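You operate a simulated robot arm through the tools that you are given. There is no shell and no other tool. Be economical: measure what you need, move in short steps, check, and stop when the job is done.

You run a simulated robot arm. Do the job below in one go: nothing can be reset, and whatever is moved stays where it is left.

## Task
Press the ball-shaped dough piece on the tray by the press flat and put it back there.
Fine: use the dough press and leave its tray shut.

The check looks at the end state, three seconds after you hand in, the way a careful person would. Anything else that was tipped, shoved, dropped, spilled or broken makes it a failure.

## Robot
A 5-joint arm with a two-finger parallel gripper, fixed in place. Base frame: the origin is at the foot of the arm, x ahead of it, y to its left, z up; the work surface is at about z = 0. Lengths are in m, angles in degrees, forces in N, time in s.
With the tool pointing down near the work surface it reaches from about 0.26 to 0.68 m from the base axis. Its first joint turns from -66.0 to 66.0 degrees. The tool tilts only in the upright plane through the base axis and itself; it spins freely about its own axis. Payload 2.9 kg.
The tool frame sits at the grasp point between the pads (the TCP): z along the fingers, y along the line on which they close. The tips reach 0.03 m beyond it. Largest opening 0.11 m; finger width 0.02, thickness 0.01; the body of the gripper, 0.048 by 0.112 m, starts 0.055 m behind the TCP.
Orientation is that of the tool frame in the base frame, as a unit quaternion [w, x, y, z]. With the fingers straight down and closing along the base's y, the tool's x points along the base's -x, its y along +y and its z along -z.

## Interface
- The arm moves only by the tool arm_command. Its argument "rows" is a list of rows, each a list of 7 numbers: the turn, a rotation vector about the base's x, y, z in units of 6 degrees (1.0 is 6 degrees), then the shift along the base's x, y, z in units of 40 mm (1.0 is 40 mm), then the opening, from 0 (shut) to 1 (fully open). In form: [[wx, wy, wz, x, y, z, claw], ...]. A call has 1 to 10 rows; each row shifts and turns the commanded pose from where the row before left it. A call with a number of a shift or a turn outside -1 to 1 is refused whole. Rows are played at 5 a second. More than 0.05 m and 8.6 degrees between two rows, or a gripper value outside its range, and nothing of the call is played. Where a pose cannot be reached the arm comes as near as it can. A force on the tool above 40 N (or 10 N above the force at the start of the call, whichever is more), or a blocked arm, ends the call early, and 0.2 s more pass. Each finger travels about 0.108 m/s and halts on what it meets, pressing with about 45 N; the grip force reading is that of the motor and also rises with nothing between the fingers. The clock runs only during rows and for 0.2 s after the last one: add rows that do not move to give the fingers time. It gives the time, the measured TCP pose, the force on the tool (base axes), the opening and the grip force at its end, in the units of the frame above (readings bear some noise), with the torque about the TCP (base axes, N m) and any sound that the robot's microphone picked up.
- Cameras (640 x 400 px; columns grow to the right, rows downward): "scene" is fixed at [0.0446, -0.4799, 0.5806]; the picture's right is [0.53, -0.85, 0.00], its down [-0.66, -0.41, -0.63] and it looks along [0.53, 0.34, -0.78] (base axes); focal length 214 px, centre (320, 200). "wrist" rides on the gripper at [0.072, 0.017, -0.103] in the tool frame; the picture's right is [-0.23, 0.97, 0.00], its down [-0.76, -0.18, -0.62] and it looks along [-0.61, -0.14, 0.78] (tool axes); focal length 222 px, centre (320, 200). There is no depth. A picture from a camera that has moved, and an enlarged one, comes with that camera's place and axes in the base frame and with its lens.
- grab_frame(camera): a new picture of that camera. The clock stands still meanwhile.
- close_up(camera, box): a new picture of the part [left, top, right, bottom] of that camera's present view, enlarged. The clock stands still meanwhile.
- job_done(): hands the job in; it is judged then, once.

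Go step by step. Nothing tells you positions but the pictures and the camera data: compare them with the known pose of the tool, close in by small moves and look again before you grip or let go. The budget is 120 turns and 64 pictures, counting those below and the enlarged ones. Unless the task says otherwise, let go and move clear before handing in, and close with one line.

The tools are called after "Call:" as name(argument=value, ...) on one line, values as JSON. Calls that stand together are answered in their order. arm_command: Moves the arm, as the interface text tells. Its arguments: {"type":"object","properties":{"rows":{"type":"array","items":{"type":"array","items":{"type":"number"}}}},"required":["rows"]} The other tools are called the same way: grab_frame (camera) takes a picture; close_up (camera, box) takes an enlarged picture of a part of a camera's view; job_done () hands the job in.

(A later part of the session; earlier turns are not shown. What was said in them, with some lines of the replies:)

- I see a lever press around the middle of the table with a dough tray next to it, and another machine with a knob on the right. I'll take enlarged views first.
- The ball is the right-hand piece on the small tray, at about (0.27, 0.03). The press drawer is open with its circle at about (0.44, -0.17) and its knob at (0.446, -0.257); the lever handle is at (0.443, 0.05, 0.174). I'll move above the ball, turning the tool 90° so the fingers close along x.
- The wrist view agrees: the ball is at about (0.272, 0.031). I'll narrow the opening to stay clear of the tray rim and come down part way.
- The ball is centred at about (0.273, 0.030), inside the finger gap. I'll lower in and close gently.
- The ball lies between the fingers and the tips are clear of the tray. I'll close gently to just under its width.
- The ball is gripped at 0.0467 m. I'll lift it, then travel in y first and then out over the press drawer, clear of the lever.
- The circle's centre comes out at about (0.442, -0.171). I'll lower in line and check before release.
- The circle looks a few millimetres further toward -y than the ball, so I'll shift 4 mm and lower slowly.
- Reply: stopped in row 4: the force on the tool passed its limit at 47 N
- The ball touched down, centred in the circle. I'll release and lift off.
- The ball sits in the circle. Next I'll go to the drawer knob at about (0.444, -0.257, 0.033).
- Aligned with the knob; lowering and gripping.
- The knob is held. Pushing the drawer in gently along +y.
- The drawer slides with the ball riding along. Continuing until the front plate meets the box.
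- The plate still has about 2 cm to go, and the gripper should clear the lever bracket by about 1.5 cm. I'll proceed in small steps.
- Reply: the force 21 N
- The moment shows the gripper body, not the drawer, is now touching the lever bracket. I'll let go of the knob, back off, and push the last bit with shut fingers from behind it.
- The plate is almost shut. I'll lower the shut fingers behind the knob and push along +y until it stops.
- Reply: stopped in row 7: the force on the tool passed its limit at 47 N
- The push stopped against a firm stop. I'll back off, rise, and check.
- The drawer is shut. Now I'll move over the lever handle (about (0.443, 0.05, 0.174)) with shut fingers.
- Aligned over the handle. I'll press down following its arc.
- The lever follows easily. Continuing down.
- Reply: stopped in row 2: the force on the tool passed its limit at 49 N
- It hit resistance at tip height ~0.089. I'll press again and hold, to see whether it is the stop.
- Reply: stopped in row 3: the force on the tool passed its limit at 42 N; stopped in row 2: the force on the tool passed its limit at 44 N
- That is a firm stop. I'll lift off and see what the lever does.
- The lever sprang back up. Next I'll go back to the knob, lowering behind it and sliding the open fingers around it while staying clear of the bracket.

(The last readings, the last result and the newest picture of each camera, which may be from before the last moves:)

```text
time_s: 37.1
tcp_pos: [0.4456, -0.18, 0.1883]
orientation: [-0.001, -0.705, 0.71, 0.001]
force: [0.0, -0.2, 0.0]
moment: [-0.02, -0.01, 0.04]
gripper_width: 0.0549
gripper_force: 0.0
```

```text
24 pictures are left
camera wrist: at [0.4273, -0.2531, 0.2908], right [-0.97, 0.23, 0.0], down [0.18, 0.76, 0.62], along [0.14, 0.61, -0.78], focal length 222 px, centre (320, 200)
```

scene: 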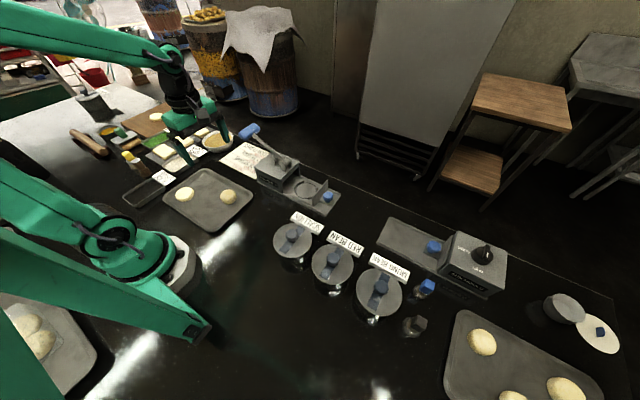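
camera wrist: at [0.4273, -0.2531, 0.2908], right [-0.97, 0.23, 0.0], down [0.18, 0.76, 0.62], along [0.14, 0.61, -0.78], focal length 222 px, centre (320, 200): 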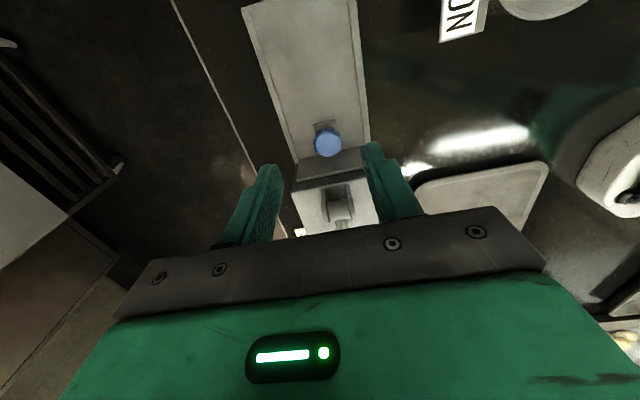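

Call:
arm_command(rows=[[0, 0, 0, 0, 0, -0.9, 0.5], [0, 0, 0, 0, 0, -0.9, 0.5], [0, 0, 0, 0, 0, -0.9, 0.5], [0, 0, 0, 0, 0, -0.65, 0.5], [0, 0, 0, 0, 0.4, 0, 0.5], [0, 0, 0, 0, 0.42, 0, 0.5], [0, 0, 0, 0, 0, 0, 0.35], [0, 0, 0, 0, 0, 0, 0.24], [0, 0, 0, 0, 0, 0, 0.24]])

```text
time_s: 39.1
tcp_pos: [0.4447, -0.1466, 0.0537]
orientation: [0.0, -0.705, 0.71, -0.001]
force: [8.5, -0.1, -9.6]
moment: [-0.32, -0.29, -0.2]
gripper_width: 0.0333
gripper_force: 44.8
```

Knob gripped (0.0333 m). Pulling the drawer out along -y.

Call:
arm_command(rows=[[0, 0, 0, 0.01, -0.15, 0, 0.24], [0, 0, 0, 0, -0.25, 0, 0.24], [0, 0, 0, 0, -0.25, 0, 0.24], [0, 0, 0, 0, -0.25, 0, 0.24], [0, 0, 0, 0, -0.25, 0, 0.24], [0, 0, 0, 0, -0.25, 0, 0.24], [0, 0, 0, 0, -0.25, 0, 0.24], [0, 0, 0, 0, 0, 0, 0.24]])

Call:
arm_command(rows=[[0, 0, 0, 0, -0.25, 0, 0.24], [0, 0, 0, 0, -0.25, 0, 0.24], [0, 0, 0, 0, -0.25, 0, 0.24], [0, 0, 0, 0, -0.25, 0, 0.24], [0, 0, 0, 0, -0.2, 0, 0.24], [0, 0, 0, 0, 0, 0, 0.24]])

Call:
close_up(camera="scene", box=[240, 120, 360, 220])

```text
time_s: 40.9
tcp_pos: [0.4447, -0.213, 0.0542]
orientation: [-0.001, -0.705, 0.71, 0.001]
force: [13.1, -0.2, -11.7]
moment: [0.07, -0.22, 0.01]
gripper_width: 0.0334
gripper_force: 44.9
```

```text
time_s: 42.3
tcp_pos: [0.4454, -0.2612, 0.0543]
orientation: [0.0, -0.705, 0.709, 0.002]
force: [13.9, -0.5, -12.0]
moment: [0.08, -0.29, 0.01]
gripper_width: 0.0333
gripper_force: 45.3
```

```text
4.00 times, centred on (300, 170) of scene
camera zoom: at [0.0446, -0.4799, 0.5805], right [0.53, -0.85, 0.0], down [-0.66, -0.41, -0.63], along [0.53, 0.34, -0.78], focal length 858 px, centre (400, 320)
```

zoom: 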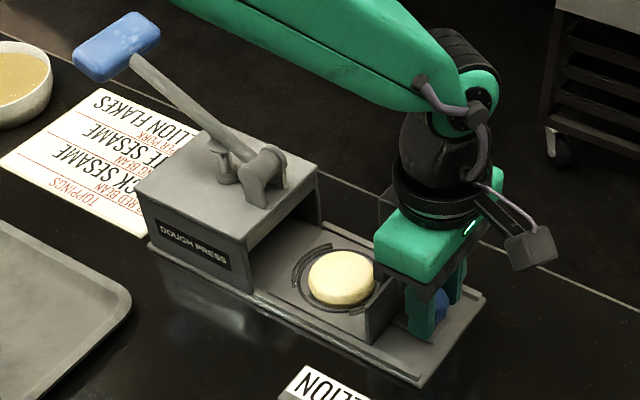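

The dough is pressed flat into a disc and lies in the circle. I'll release the knob, rise, and look at it from the wrist.

Call:
arm_command(rows=[[0, 0, 0, 0, 0, 0, 0.45], [0, 0, 0, 0, 0, 0, 0.5], [0, 0, 0, 0, 0, 0.8, 0.6], [0, 0, 0, 0, 0, 0.9, 0.75], [0, 0, 0, 0, 0.5, 0.9, 0.75], [0, 0, 0, 0, 0.9, 0.2, 0.75], [0, 0, 0, 0, 0.7, 0, 0.75], [0, 0, 0, 0, 0, 0, 0.75]])

Call:
grab_frame(camera="wrist")

Call:
close_up(camera="scene", box=[260, 140, 360, 215])

```text
time_s: 44.1
tcp_pos: [0.445, -0.1767, 0.1667]
orientation: [0.0, -0.705, 0.709, 0.001]
force: [-1.0, -0.3, -1.3]
moment: [0.02, 0.0, 0.02]
gripper_width: 0.0826
gripper_force: 0.1
```

```text
22 pictures are left
camera wrist: at [0.4269, -0.2496, 0.2685], right [-0.97, 0.23, 0.0], down [0.18, 0.76, 0.62], along [0.14, 0.61, -0.78], focal length 222 px, centre (320, 200)
```

wrist: 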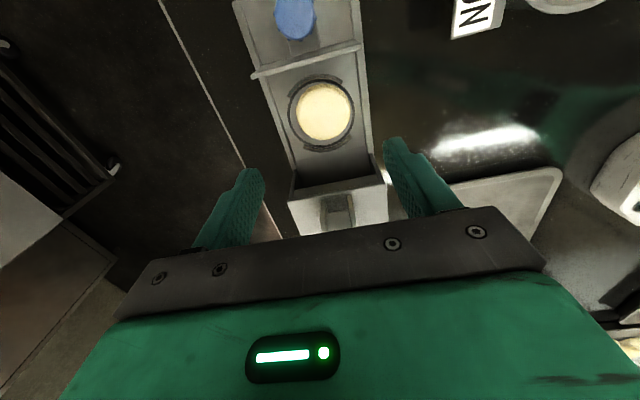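

```text
5.33 times, centred on (310, 178) of scene
camera zoom: at [0.0446, -0.4799, 0.5806], right [0.53, -0.85, 0.0], down [-0.66, -0.41, -0.63], along [0.53, 0.34, -0.78], focal length 1144 px, centre (373, 320)
```

zoom: 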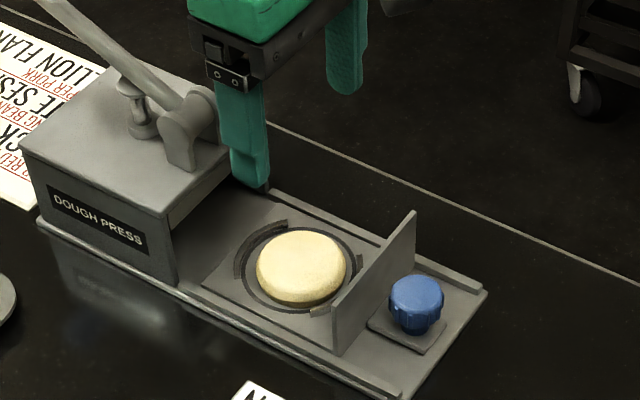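

The pressed disc is about 0.058 m across, centred at (0.438, -0.175). I'll lower around it and feel for the drawer surface.

Call:
arm_command(rows=[[0, 0, 0, -0.16, 0.03, -0.6, 0.65], [0, 0, 0, 0, 0, -0.8, 0.65], [0, 0, 0, 0, 0, -0.8, 0.65], [0, 0, 0, 0, 0, -0.55, 0.65], [0, 0, 0, 0, 0, 0, 0.65]])

Call:
grab_frame(camera="wrist")

Call:
close_up(camera="scene", box=[270, 140, 350, 200])

```text
time_s: 45.3
tcp_pos: [0.438, -0.1761, 0.056]
orientation: [0.0, -0.705, 0.709, 0.001]
force: [-0.3, 0.4, 0.0]
moment: [0.02, 0.01, 0.04]
gripper_width: 0.0716
gripper_force: 0.0
```

```text
20 pictures are left
camera wrist: at [0.4206, -0.2484, 0.159], right [-0.97, 0.23, 0.0], down [0.18, 0.76, 0.62], along [0.14, 0.61, -0.78], focal length 222 px, centre (320, 200)
```

wrist: 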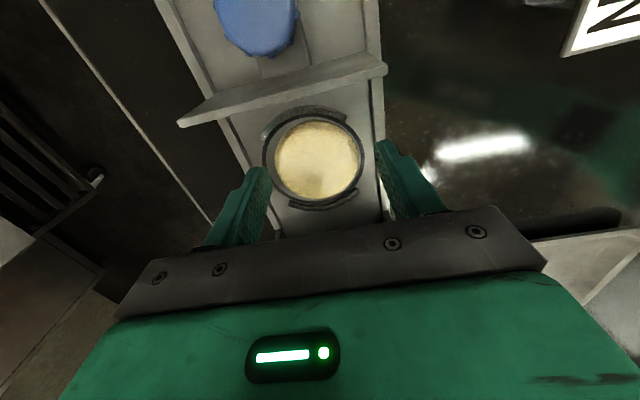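

```text
6.67 times, centred on (310, 170) of scene
camera zoom: at [0.0446, -0.4799, 0.5806], right [0.53, -0.85, 0.0], down [-0.66, -0.41, -0.63], along [0.53, 0.34, -0.78], focal length 1430 px, centre (387, 400)
```

zoom: 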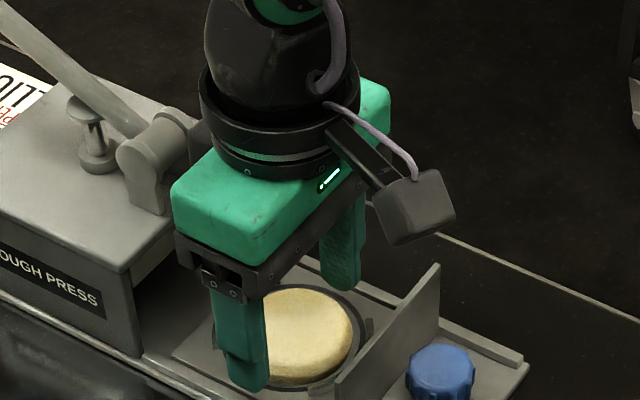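

Call:
arm_command(rows=[[0, 0, 0, 0, -0.05, -0.07, 0.65], [0, 0, 0, 0, 0, -0.07, 0.65], [0, 0, 0, 0, 0, -0.07, 0.65], [0, 0, 0, 0, 0, 0, 0.65]])

```text
time_s: 46.3
tcp_pos: [0.4386, -0.1788, 0.0474]
orientation: [0.001, -0.705, 0.71, 0.001]
force: [-0.9, 0.3, 0.0]
moment: [0.03, -0.01, 0.0]
gripper_width: 0.0717
gripper_force: 0.1
```

Call:
arm_command(rows=[[0, 0, 0, 0, 0, -0.05, 0.65], [0, 0, 0, 0, 0, 0, 0.65], [0, 0, 0, 0, 0, 0, 0.54], [0, 0, 0, 0, 0, 0, 0.5], [0, 0, 0, 0, 0, 0, 0.47], [0, 0, 0, 0, 0, 0, 0.47]])

Call:
close_up(camera="wrist", box=[200, 60, 440, 240])

```text
time_s: 47.7
tcp_pos: [0.4378, -0.1784, 0.0457]
orientation: [0.0, -0.705, 0.71, 0.001]
force: [-0.2, 0.2, -0.6]
moment: [0.04, -0.03, -0.02]
gripper_width: 0.0577
gripper_force: 44.5
```

```text
2.22 times, centred on (320, 150) of wrist
camera zoom: at [0.4205, -0.2505, 0.1485], right [-0.97, 0.23, 0.0], down [0.18, 0.76, 0.62], along [0.14, 0.61, -0.78], focal length 494 px, centre (320, 311)
```

zoom: 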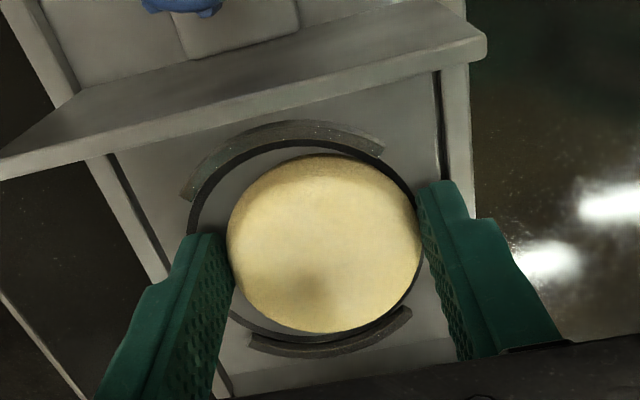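

Gripped at 0.0577 m. Lifting and carrying it back along the reverse path.

Call:
arm_command(rows=[[0, 0, 0, 0, 0, 0.4, 0.47], [0, 0, 0, 0, 0, 0.9, 0.47], [0, 0, 0, 0, 0, 0.9, 0.47], [0, 0, 0, 0, 0, 0.9, 0.47], [0, 0, 0, -0.9, 0, 0, 0.47], [0, 0, 0, -0.9, 0, 0, 0.47], [0, 0, 0, -0.9, 0, 0, 0.47], [0, 0, 0, -0.9, 0.2, 0, 0.47], [0, 0, 0, -0.3, 0.8, 0, 0.47], [0, 0, 0, 0, 0.9, 0, 0.47]])

Call:
arm_command(rows=[[0, 0, 0, -0.1, 0.9, 0, 0.47], [0, 0, 0, -0.1, 0.9, 0, 0.47], [0, 0, 0, 0, 0.8, 0, 0.47], [0, 0, 0, 0, 0.7, 0, 0.47], [0, 0, 0, 0, 0, -0.9, 0.47], [0, 0, 0, 0, 0, -0.6, 0.47], [0, 0, 0, 0, 0, 0, 0.47]])

Call:
grab_frame(camera="wrist")

Call:
close_up(camera="scene", box=[150, 110, 350, 240])

```text
time_s: 49.9
tcp_pos: [0.2821, -0.1007, 0.1708]
orientation: [-0.001, -0.704, 0.71, 0.0]
force: [-0.9, 0.2, -0.6]
moment: [0.04, 0.01, -0.02]
gripper_width: 0.0579
gripper_force: 45.2
```

```text
time_s: 51.5
tcp_pos: [0.2745, 0.0285, 0.1098]
orientation: [-0.001, -0.704, 0.71, 0.001]
force: [0.1, 0.6, -1.0]
moment: [-0.04, -0.06, -0.01]
gripper_width: 0.0583
gripper_force: 45.0
```

```text
17 pictures are left
camera wrist: at [0.256, -0.0423, 0.2129], right [-0.97, 0.23, 0.0], down [0.18, 0.76, 0.62], along [0.14, 0.61, -0.78], focal length 222 px, centre (320, 200)
```

wrist: 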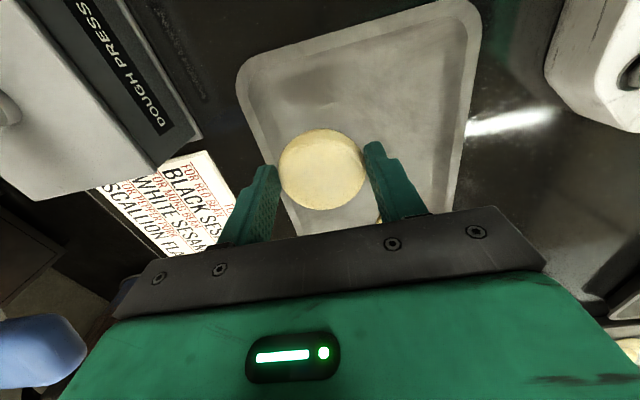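

```text
3.08 times, centred on (250, 175) of scene
camera zoom: at [0.0446, -0.4799, 0.5806], right [0.53, -0.85, 0.0], down [-0.66, -0.41, -0.63], along [0.53, 0.34, -0.78], focal length 660 px, centre (535, 277)
```

zoom: 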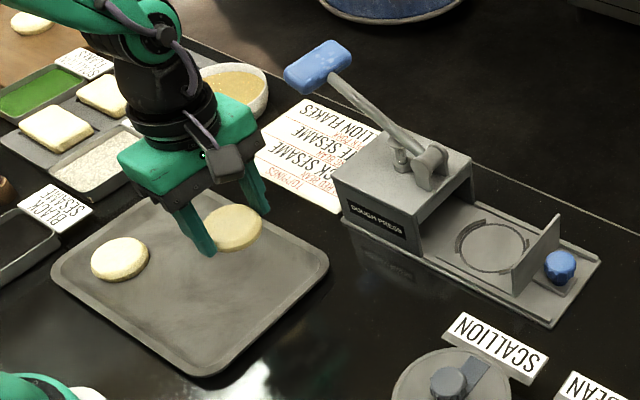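

Over the original spot. Lowering until it touches the tray.

Call:
arm_command(rows=[[0, 0, 0, -0.03, 0.05, -0.8, 0.47], [0, 0, 0, 0, 0, -0.6, 0.47], [0, 0, 0, 0, 0, -0.15, 0.47], [0, 0, 0, 0, 0, -0.06, 0.47], [0, 0, 0, 0, 0, -0.06, 0.47], [0, 0, 0, 0, 0, 0, 0.47]])

```text
time_s: 52.9
tcp_pos: [0.2734, 0.0315, 0.0437]
orientation: [-0.001, -0.704, 0.71, 0.0]
force: [0.0, -0.1, -0.2]
moment: [0.0, 0.03, -0.03]
gripper_width: 0.0582
gripper_force: 44.8
```

Call:
arm_command(rows=[[0, 0, 0, 0, 0, -0.05, 0.47], [0, 0, 0, 0, 0, -0.04, 0.47], [0, 0, 0, 0, 0, -0.03, 0.47], [0, 0, 0, 0, 0, -0.03, 0.47], [0, 0, 0, 0, 0, 0, 0.47]])

```text
time_s: 54.1
tcp_pos: [0.2736, 0.0325, 0.0366]
orientation: [0.0, -0.705, 0.709, 0.001]
force: [-9.0, 1.7, 35.7]
moment: [0.25, 0.24, 0.05]
gripper_width: 0.0583
gripper_force: 44.9
```

Contact made. I'll ease off slightly, release, and rise clear.

Call:
arm_command(rows=[[0, 0, 0, 0, 0, 0.03, 0.47], [0, 0, 0, 0, 0, 0, 0.55], [0, 0, 0, 0, 0, 0, 0.65], [0, 0, 0, 0, 0, 0, 0.65], [0, 0, 0, 0, 0, 0.4, 0.65], [0, 0, 0, 0, 0, 0.9, 0.65], [0, 0, 0, 0, 0, 0.9, 0.65], [0, 0, 0, 0, 0, 0.9, 0.65], [0, 0, 0, 0, 0, 0.6, 0.3], [0, 0, 0, 0, 0, 0, 0]])

Call:
close_up(camera="scene", box=[150, 110, 350, 240])

```text
time_s: 56.3
tcp_pos: [0.2727, 0.0311, 0.1861]
orientation: [0.0, -0.705, 0.709, 0.0]
force: [-0.5, -0.4, -0.7]
moment: [-0.01, -0.01, 0.01]
gripper_width: 0.0002
gripper_force: 37.5
```

```text
3.08 times, centred on (250, 175) of scene
camera zoom: at [0.0446, -0.4799, 0.5806], right [0.53, -0.85, 0.0], down [-0.66, -0.41, -0.63], along [0.53, 0.34, -0.78], focal length 660 px, centre (535, 277)
```

zoom: 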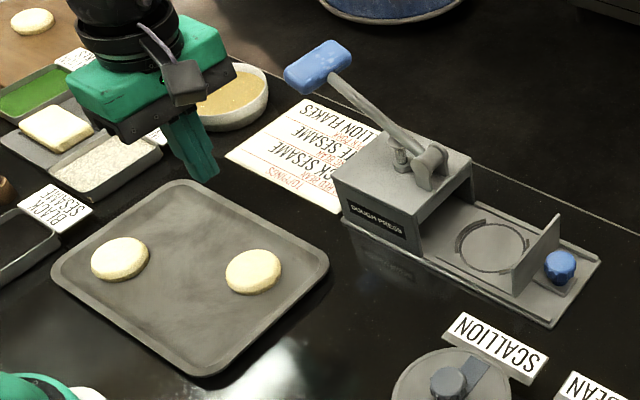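

The disc lies on the tray. Now I'll travel to behind the knob and push the drawer shut.

Call:
arm_command(rows=[[0, 0, 0, 0, -0.9, 0.2, 0], [0, 0, 0, 0, -0.9, 0, 0], [0, 0, 0, 0, -0.9, 0, 0], [0, 0, 0, 0, -0.9, 0, 0], [0, 0, 0, 0, -0.9, 0, 0], [0, 0, 0, 0.7, -0.8, 0, 0], [0, 0, 0, 0.8, -0.8, 0, 0], [0, 0, 0, 0.8, -0.8, 0, 0], [0, 0, 0, 0.8, -0.8, 0, 0], [0, 0, 0, 0.8, -0.6, 0, 0]])

Call:
arm_command(rows=[[0, 0, 0, 0.38, 0, 0, 0], [0, 0, 0, 0, 0, -0.8, 0], [0, 0, 0, 0, 0, -0.9, 0], [0, 0, 0, 0, 0, 0, 0]])

Call:
grab_frame(camera="wrist")

Call:
close_up(camera="scene", box=[260, 120, 380, 220])

```text
time_s: 58.5
tcp_pos: [0.4292, -0.3009, 0.1954]
orientation: [0.0, -0.705, 0.709, 0.001]
force: [0.0, 0.5, 0.2]
moment: [-0.02, -0.02, 0.0]
gripper_width: 0.0
gripper_force: 37.0
```

```text
time_s: 59.5
tcp_pos: [0.444, -0.299, 0.126]
orientation: [0.0, -0.705, 0.709, 0.002]
force: [-0.2, 0.1, -0.5]
moment: [-0.02, -0.01, 0.0]
gripper_width: 0.0001
gripper_force: 37.8
```

```text
14 pictures are left
camera wrist: at [0.4266, -0.3724, 0.2288], right [-0.97, 0.23, 0.0], down [0.18, 0.76, 0.62], along [0.14, 0.61, -0.78], focal length 222 px, centre (320, 200)
```

wrist: 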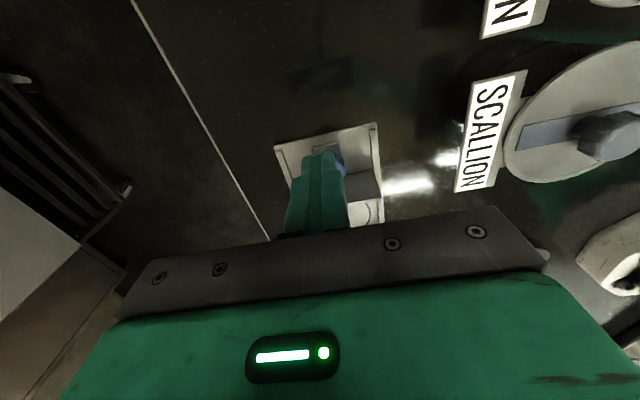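

```text
4.00 times, centred on (320, 170) of scene
camera zoom: at [0.0446, -0.4799, 0.5806], right [0.53, -0.85, 0.0], down [-0.66, -0.41, -0.63], along [0.53, 0.34, -0.78], focal length 858 px, centre (320, 320)
```

zoom: 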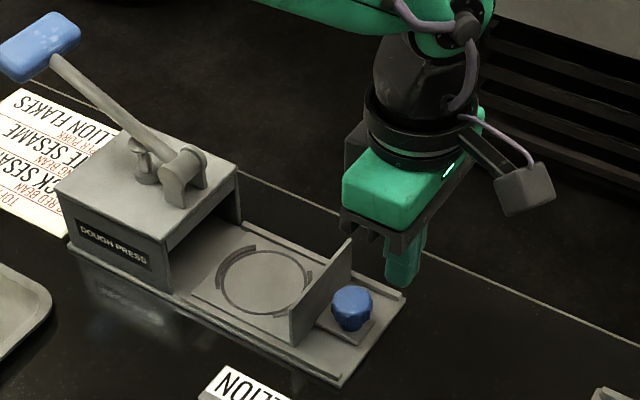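

Call:
arm_command(rows=[[0, 0, 0, 0, -0.05, -0.9, 0], [0, 0, 0, 0, 0, -0.9, 0], [0, 0, 0, 0, 0.2, 0, 0], [0, 0, 0, 0, 0.2, 0, 0], [0, 0, 0, 0, 0.2, 0, 0], [0, 0, 0, 0, 0.2, 0, 0], [0, 0, 0, 0, 0.2, 0, 0], [0, 0, 0, 0, 0.2, 0, 0], [0, 0, 0, 0, 0, 0, 0]])

Call:
close_up(camera="scene", box=[260, 120, 380, 220])

```text
time_s: 61.5
tcp_pos: [0.4444, -0.2535, 0.0538]
orientation: [0.001, -0.705, 0.71, 0.001]
force: [0.8, -0.6, 0.0]
moment: [0.02, 0.01, -0.03]
gripper_width: 0.0
gripper_force: 38.3
```

```text
4.00 times, centred on (320, 170) of scene
camera zoom: at [0.0446, -0.4799, 0.5806], right [0.53, -0.85, 0.0], down [-0.66, -0.41, -0.63], along [0.53, 0.34, -0.78], focal length 858 px, centre (320, 320)
```

zoom: 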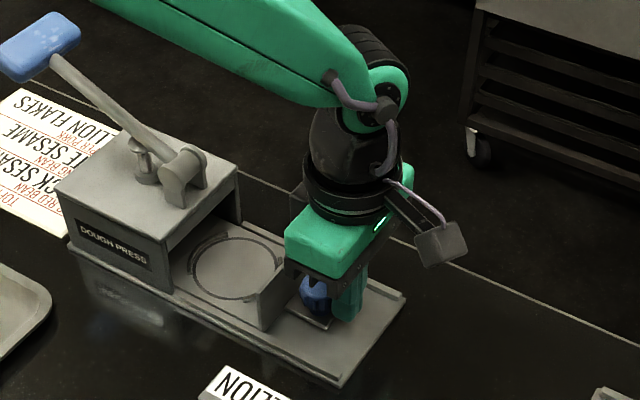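

The drawer moves in well. Pushing on to the stop near y = -0.167.

Call:
arm_command(rows=[[0, 0, 0, 0, 0.2, 0, 0], [0, 0, 0, 0, 0.25, 0, 0], [0, 0, 0, 0, 0.25, 0, 0], [0, 0, 0, 0, 0.25, 0, 0], [0, 0, 0, 0, 0.25, 0, 0], [0, 0, 0, 0, 0.25, 0, 0], [0, 0, 0, 0, 0.25, 0, 0], [0, 0, 0, 0, 0.25, 0, 0]])

Call:
arm_command(rows=[[0, 0, 0, 0, 0.1, 0, 0], [0, 0, 0, 0, 0.1, 0, 0], [0, 0, 0, 0, 0.1, 0, 0], [0, 0, 0, 0, 0.1, 0, 0], [0, 0, 0, 0, 0.1, 0, 0]])

```text
time_s: 63.3
tcp_pos: [0.4443, -0.1752, 0.0545]
orientation: [0.0, -0.705, 0.709, 0.0]
force: [-0.6, -1.4, 0.2]
moment: [-0.02, 0.01, -0.01]
gripper_width: 0.0001
gripper_force: 37.3
```

```text
time_s: 64.3
tcp_pos: [0.4441, -0.1668, 0.0543]
orientation: [0.0, -0.7, 0.714, -0.002]
force: [-1.4, -8.2, -2.0]
moment: [-0.15, -0.03, -0.01]
gripper_width: 0.0
gripper_force: 37.5
stopped in row 4: the force on the tool passed its limit at 48 N (the readings are from after the stop); the commanded pose is now the measured one
```

The drawer reached its stop. I'll back off, rise clear and check the final state.

Call:
arm_command(rows=[[0, 0, 0, 0, -0.5, 0, 0], [0, 0, 0, 0, -0.9, 0.3, 0], [0, 0, 0, 0, -0.5, 0.9, 0], [0, 0, 0, 0, 0, 0.9, 0], [0, 0, 0, 0, 0, 0.9, 0], [0, 0, 0, 0, 0, 0.9, 0], [0, 0, 0, 0, 0, 0, 0]])

Call:
close_up(camera="scene", box=[150, 110, 350, 240])

Call:
grab_frame(camera="scene")

```text
time_s: 65.9
tcp_pos: [0.4434, -0.2414, 0.2124]
orientation: [0.001, -0.701, 0.713, -0.002]
force: [0.0, -0.1, -0.5]
moment: [-0.02, -0.03, 0.01]
gripper_width: 0.0
gripper_force: 37.7
```

```text
3.08 times, centred on (250, 175) of scene
camera zoom: at [0.0446, -0.4799, 0.5806], right [0.53, -0.85, 0.0], down [-0.66, -0.41, -0.63], along [0.53, 0.34, -0.78], focal length 660 px, centre (535, 277)
```

zoom: 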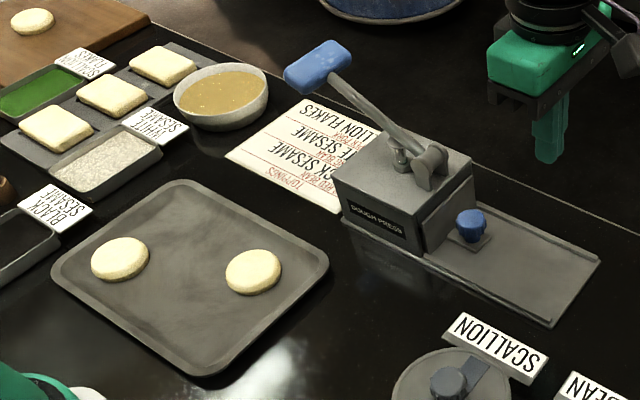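

```text
10 pictures are left
```

scene: 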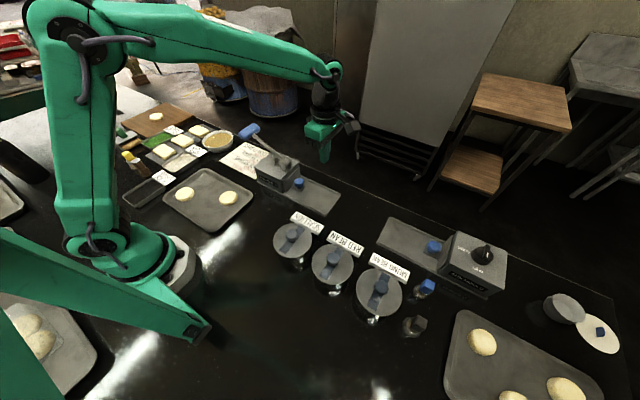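

The flat disc is back on its tray, the press drawer is shut, the lever is up, and nothing else has moved. I'm handing in.

Call:
job_done()

```text
The job is handed in.
```

I pressed the ball-shaped dough piece flat in the dough press and put it back in its place on the tray. The press's own tray is shut, and nothing else looks disturbed in the last picture.
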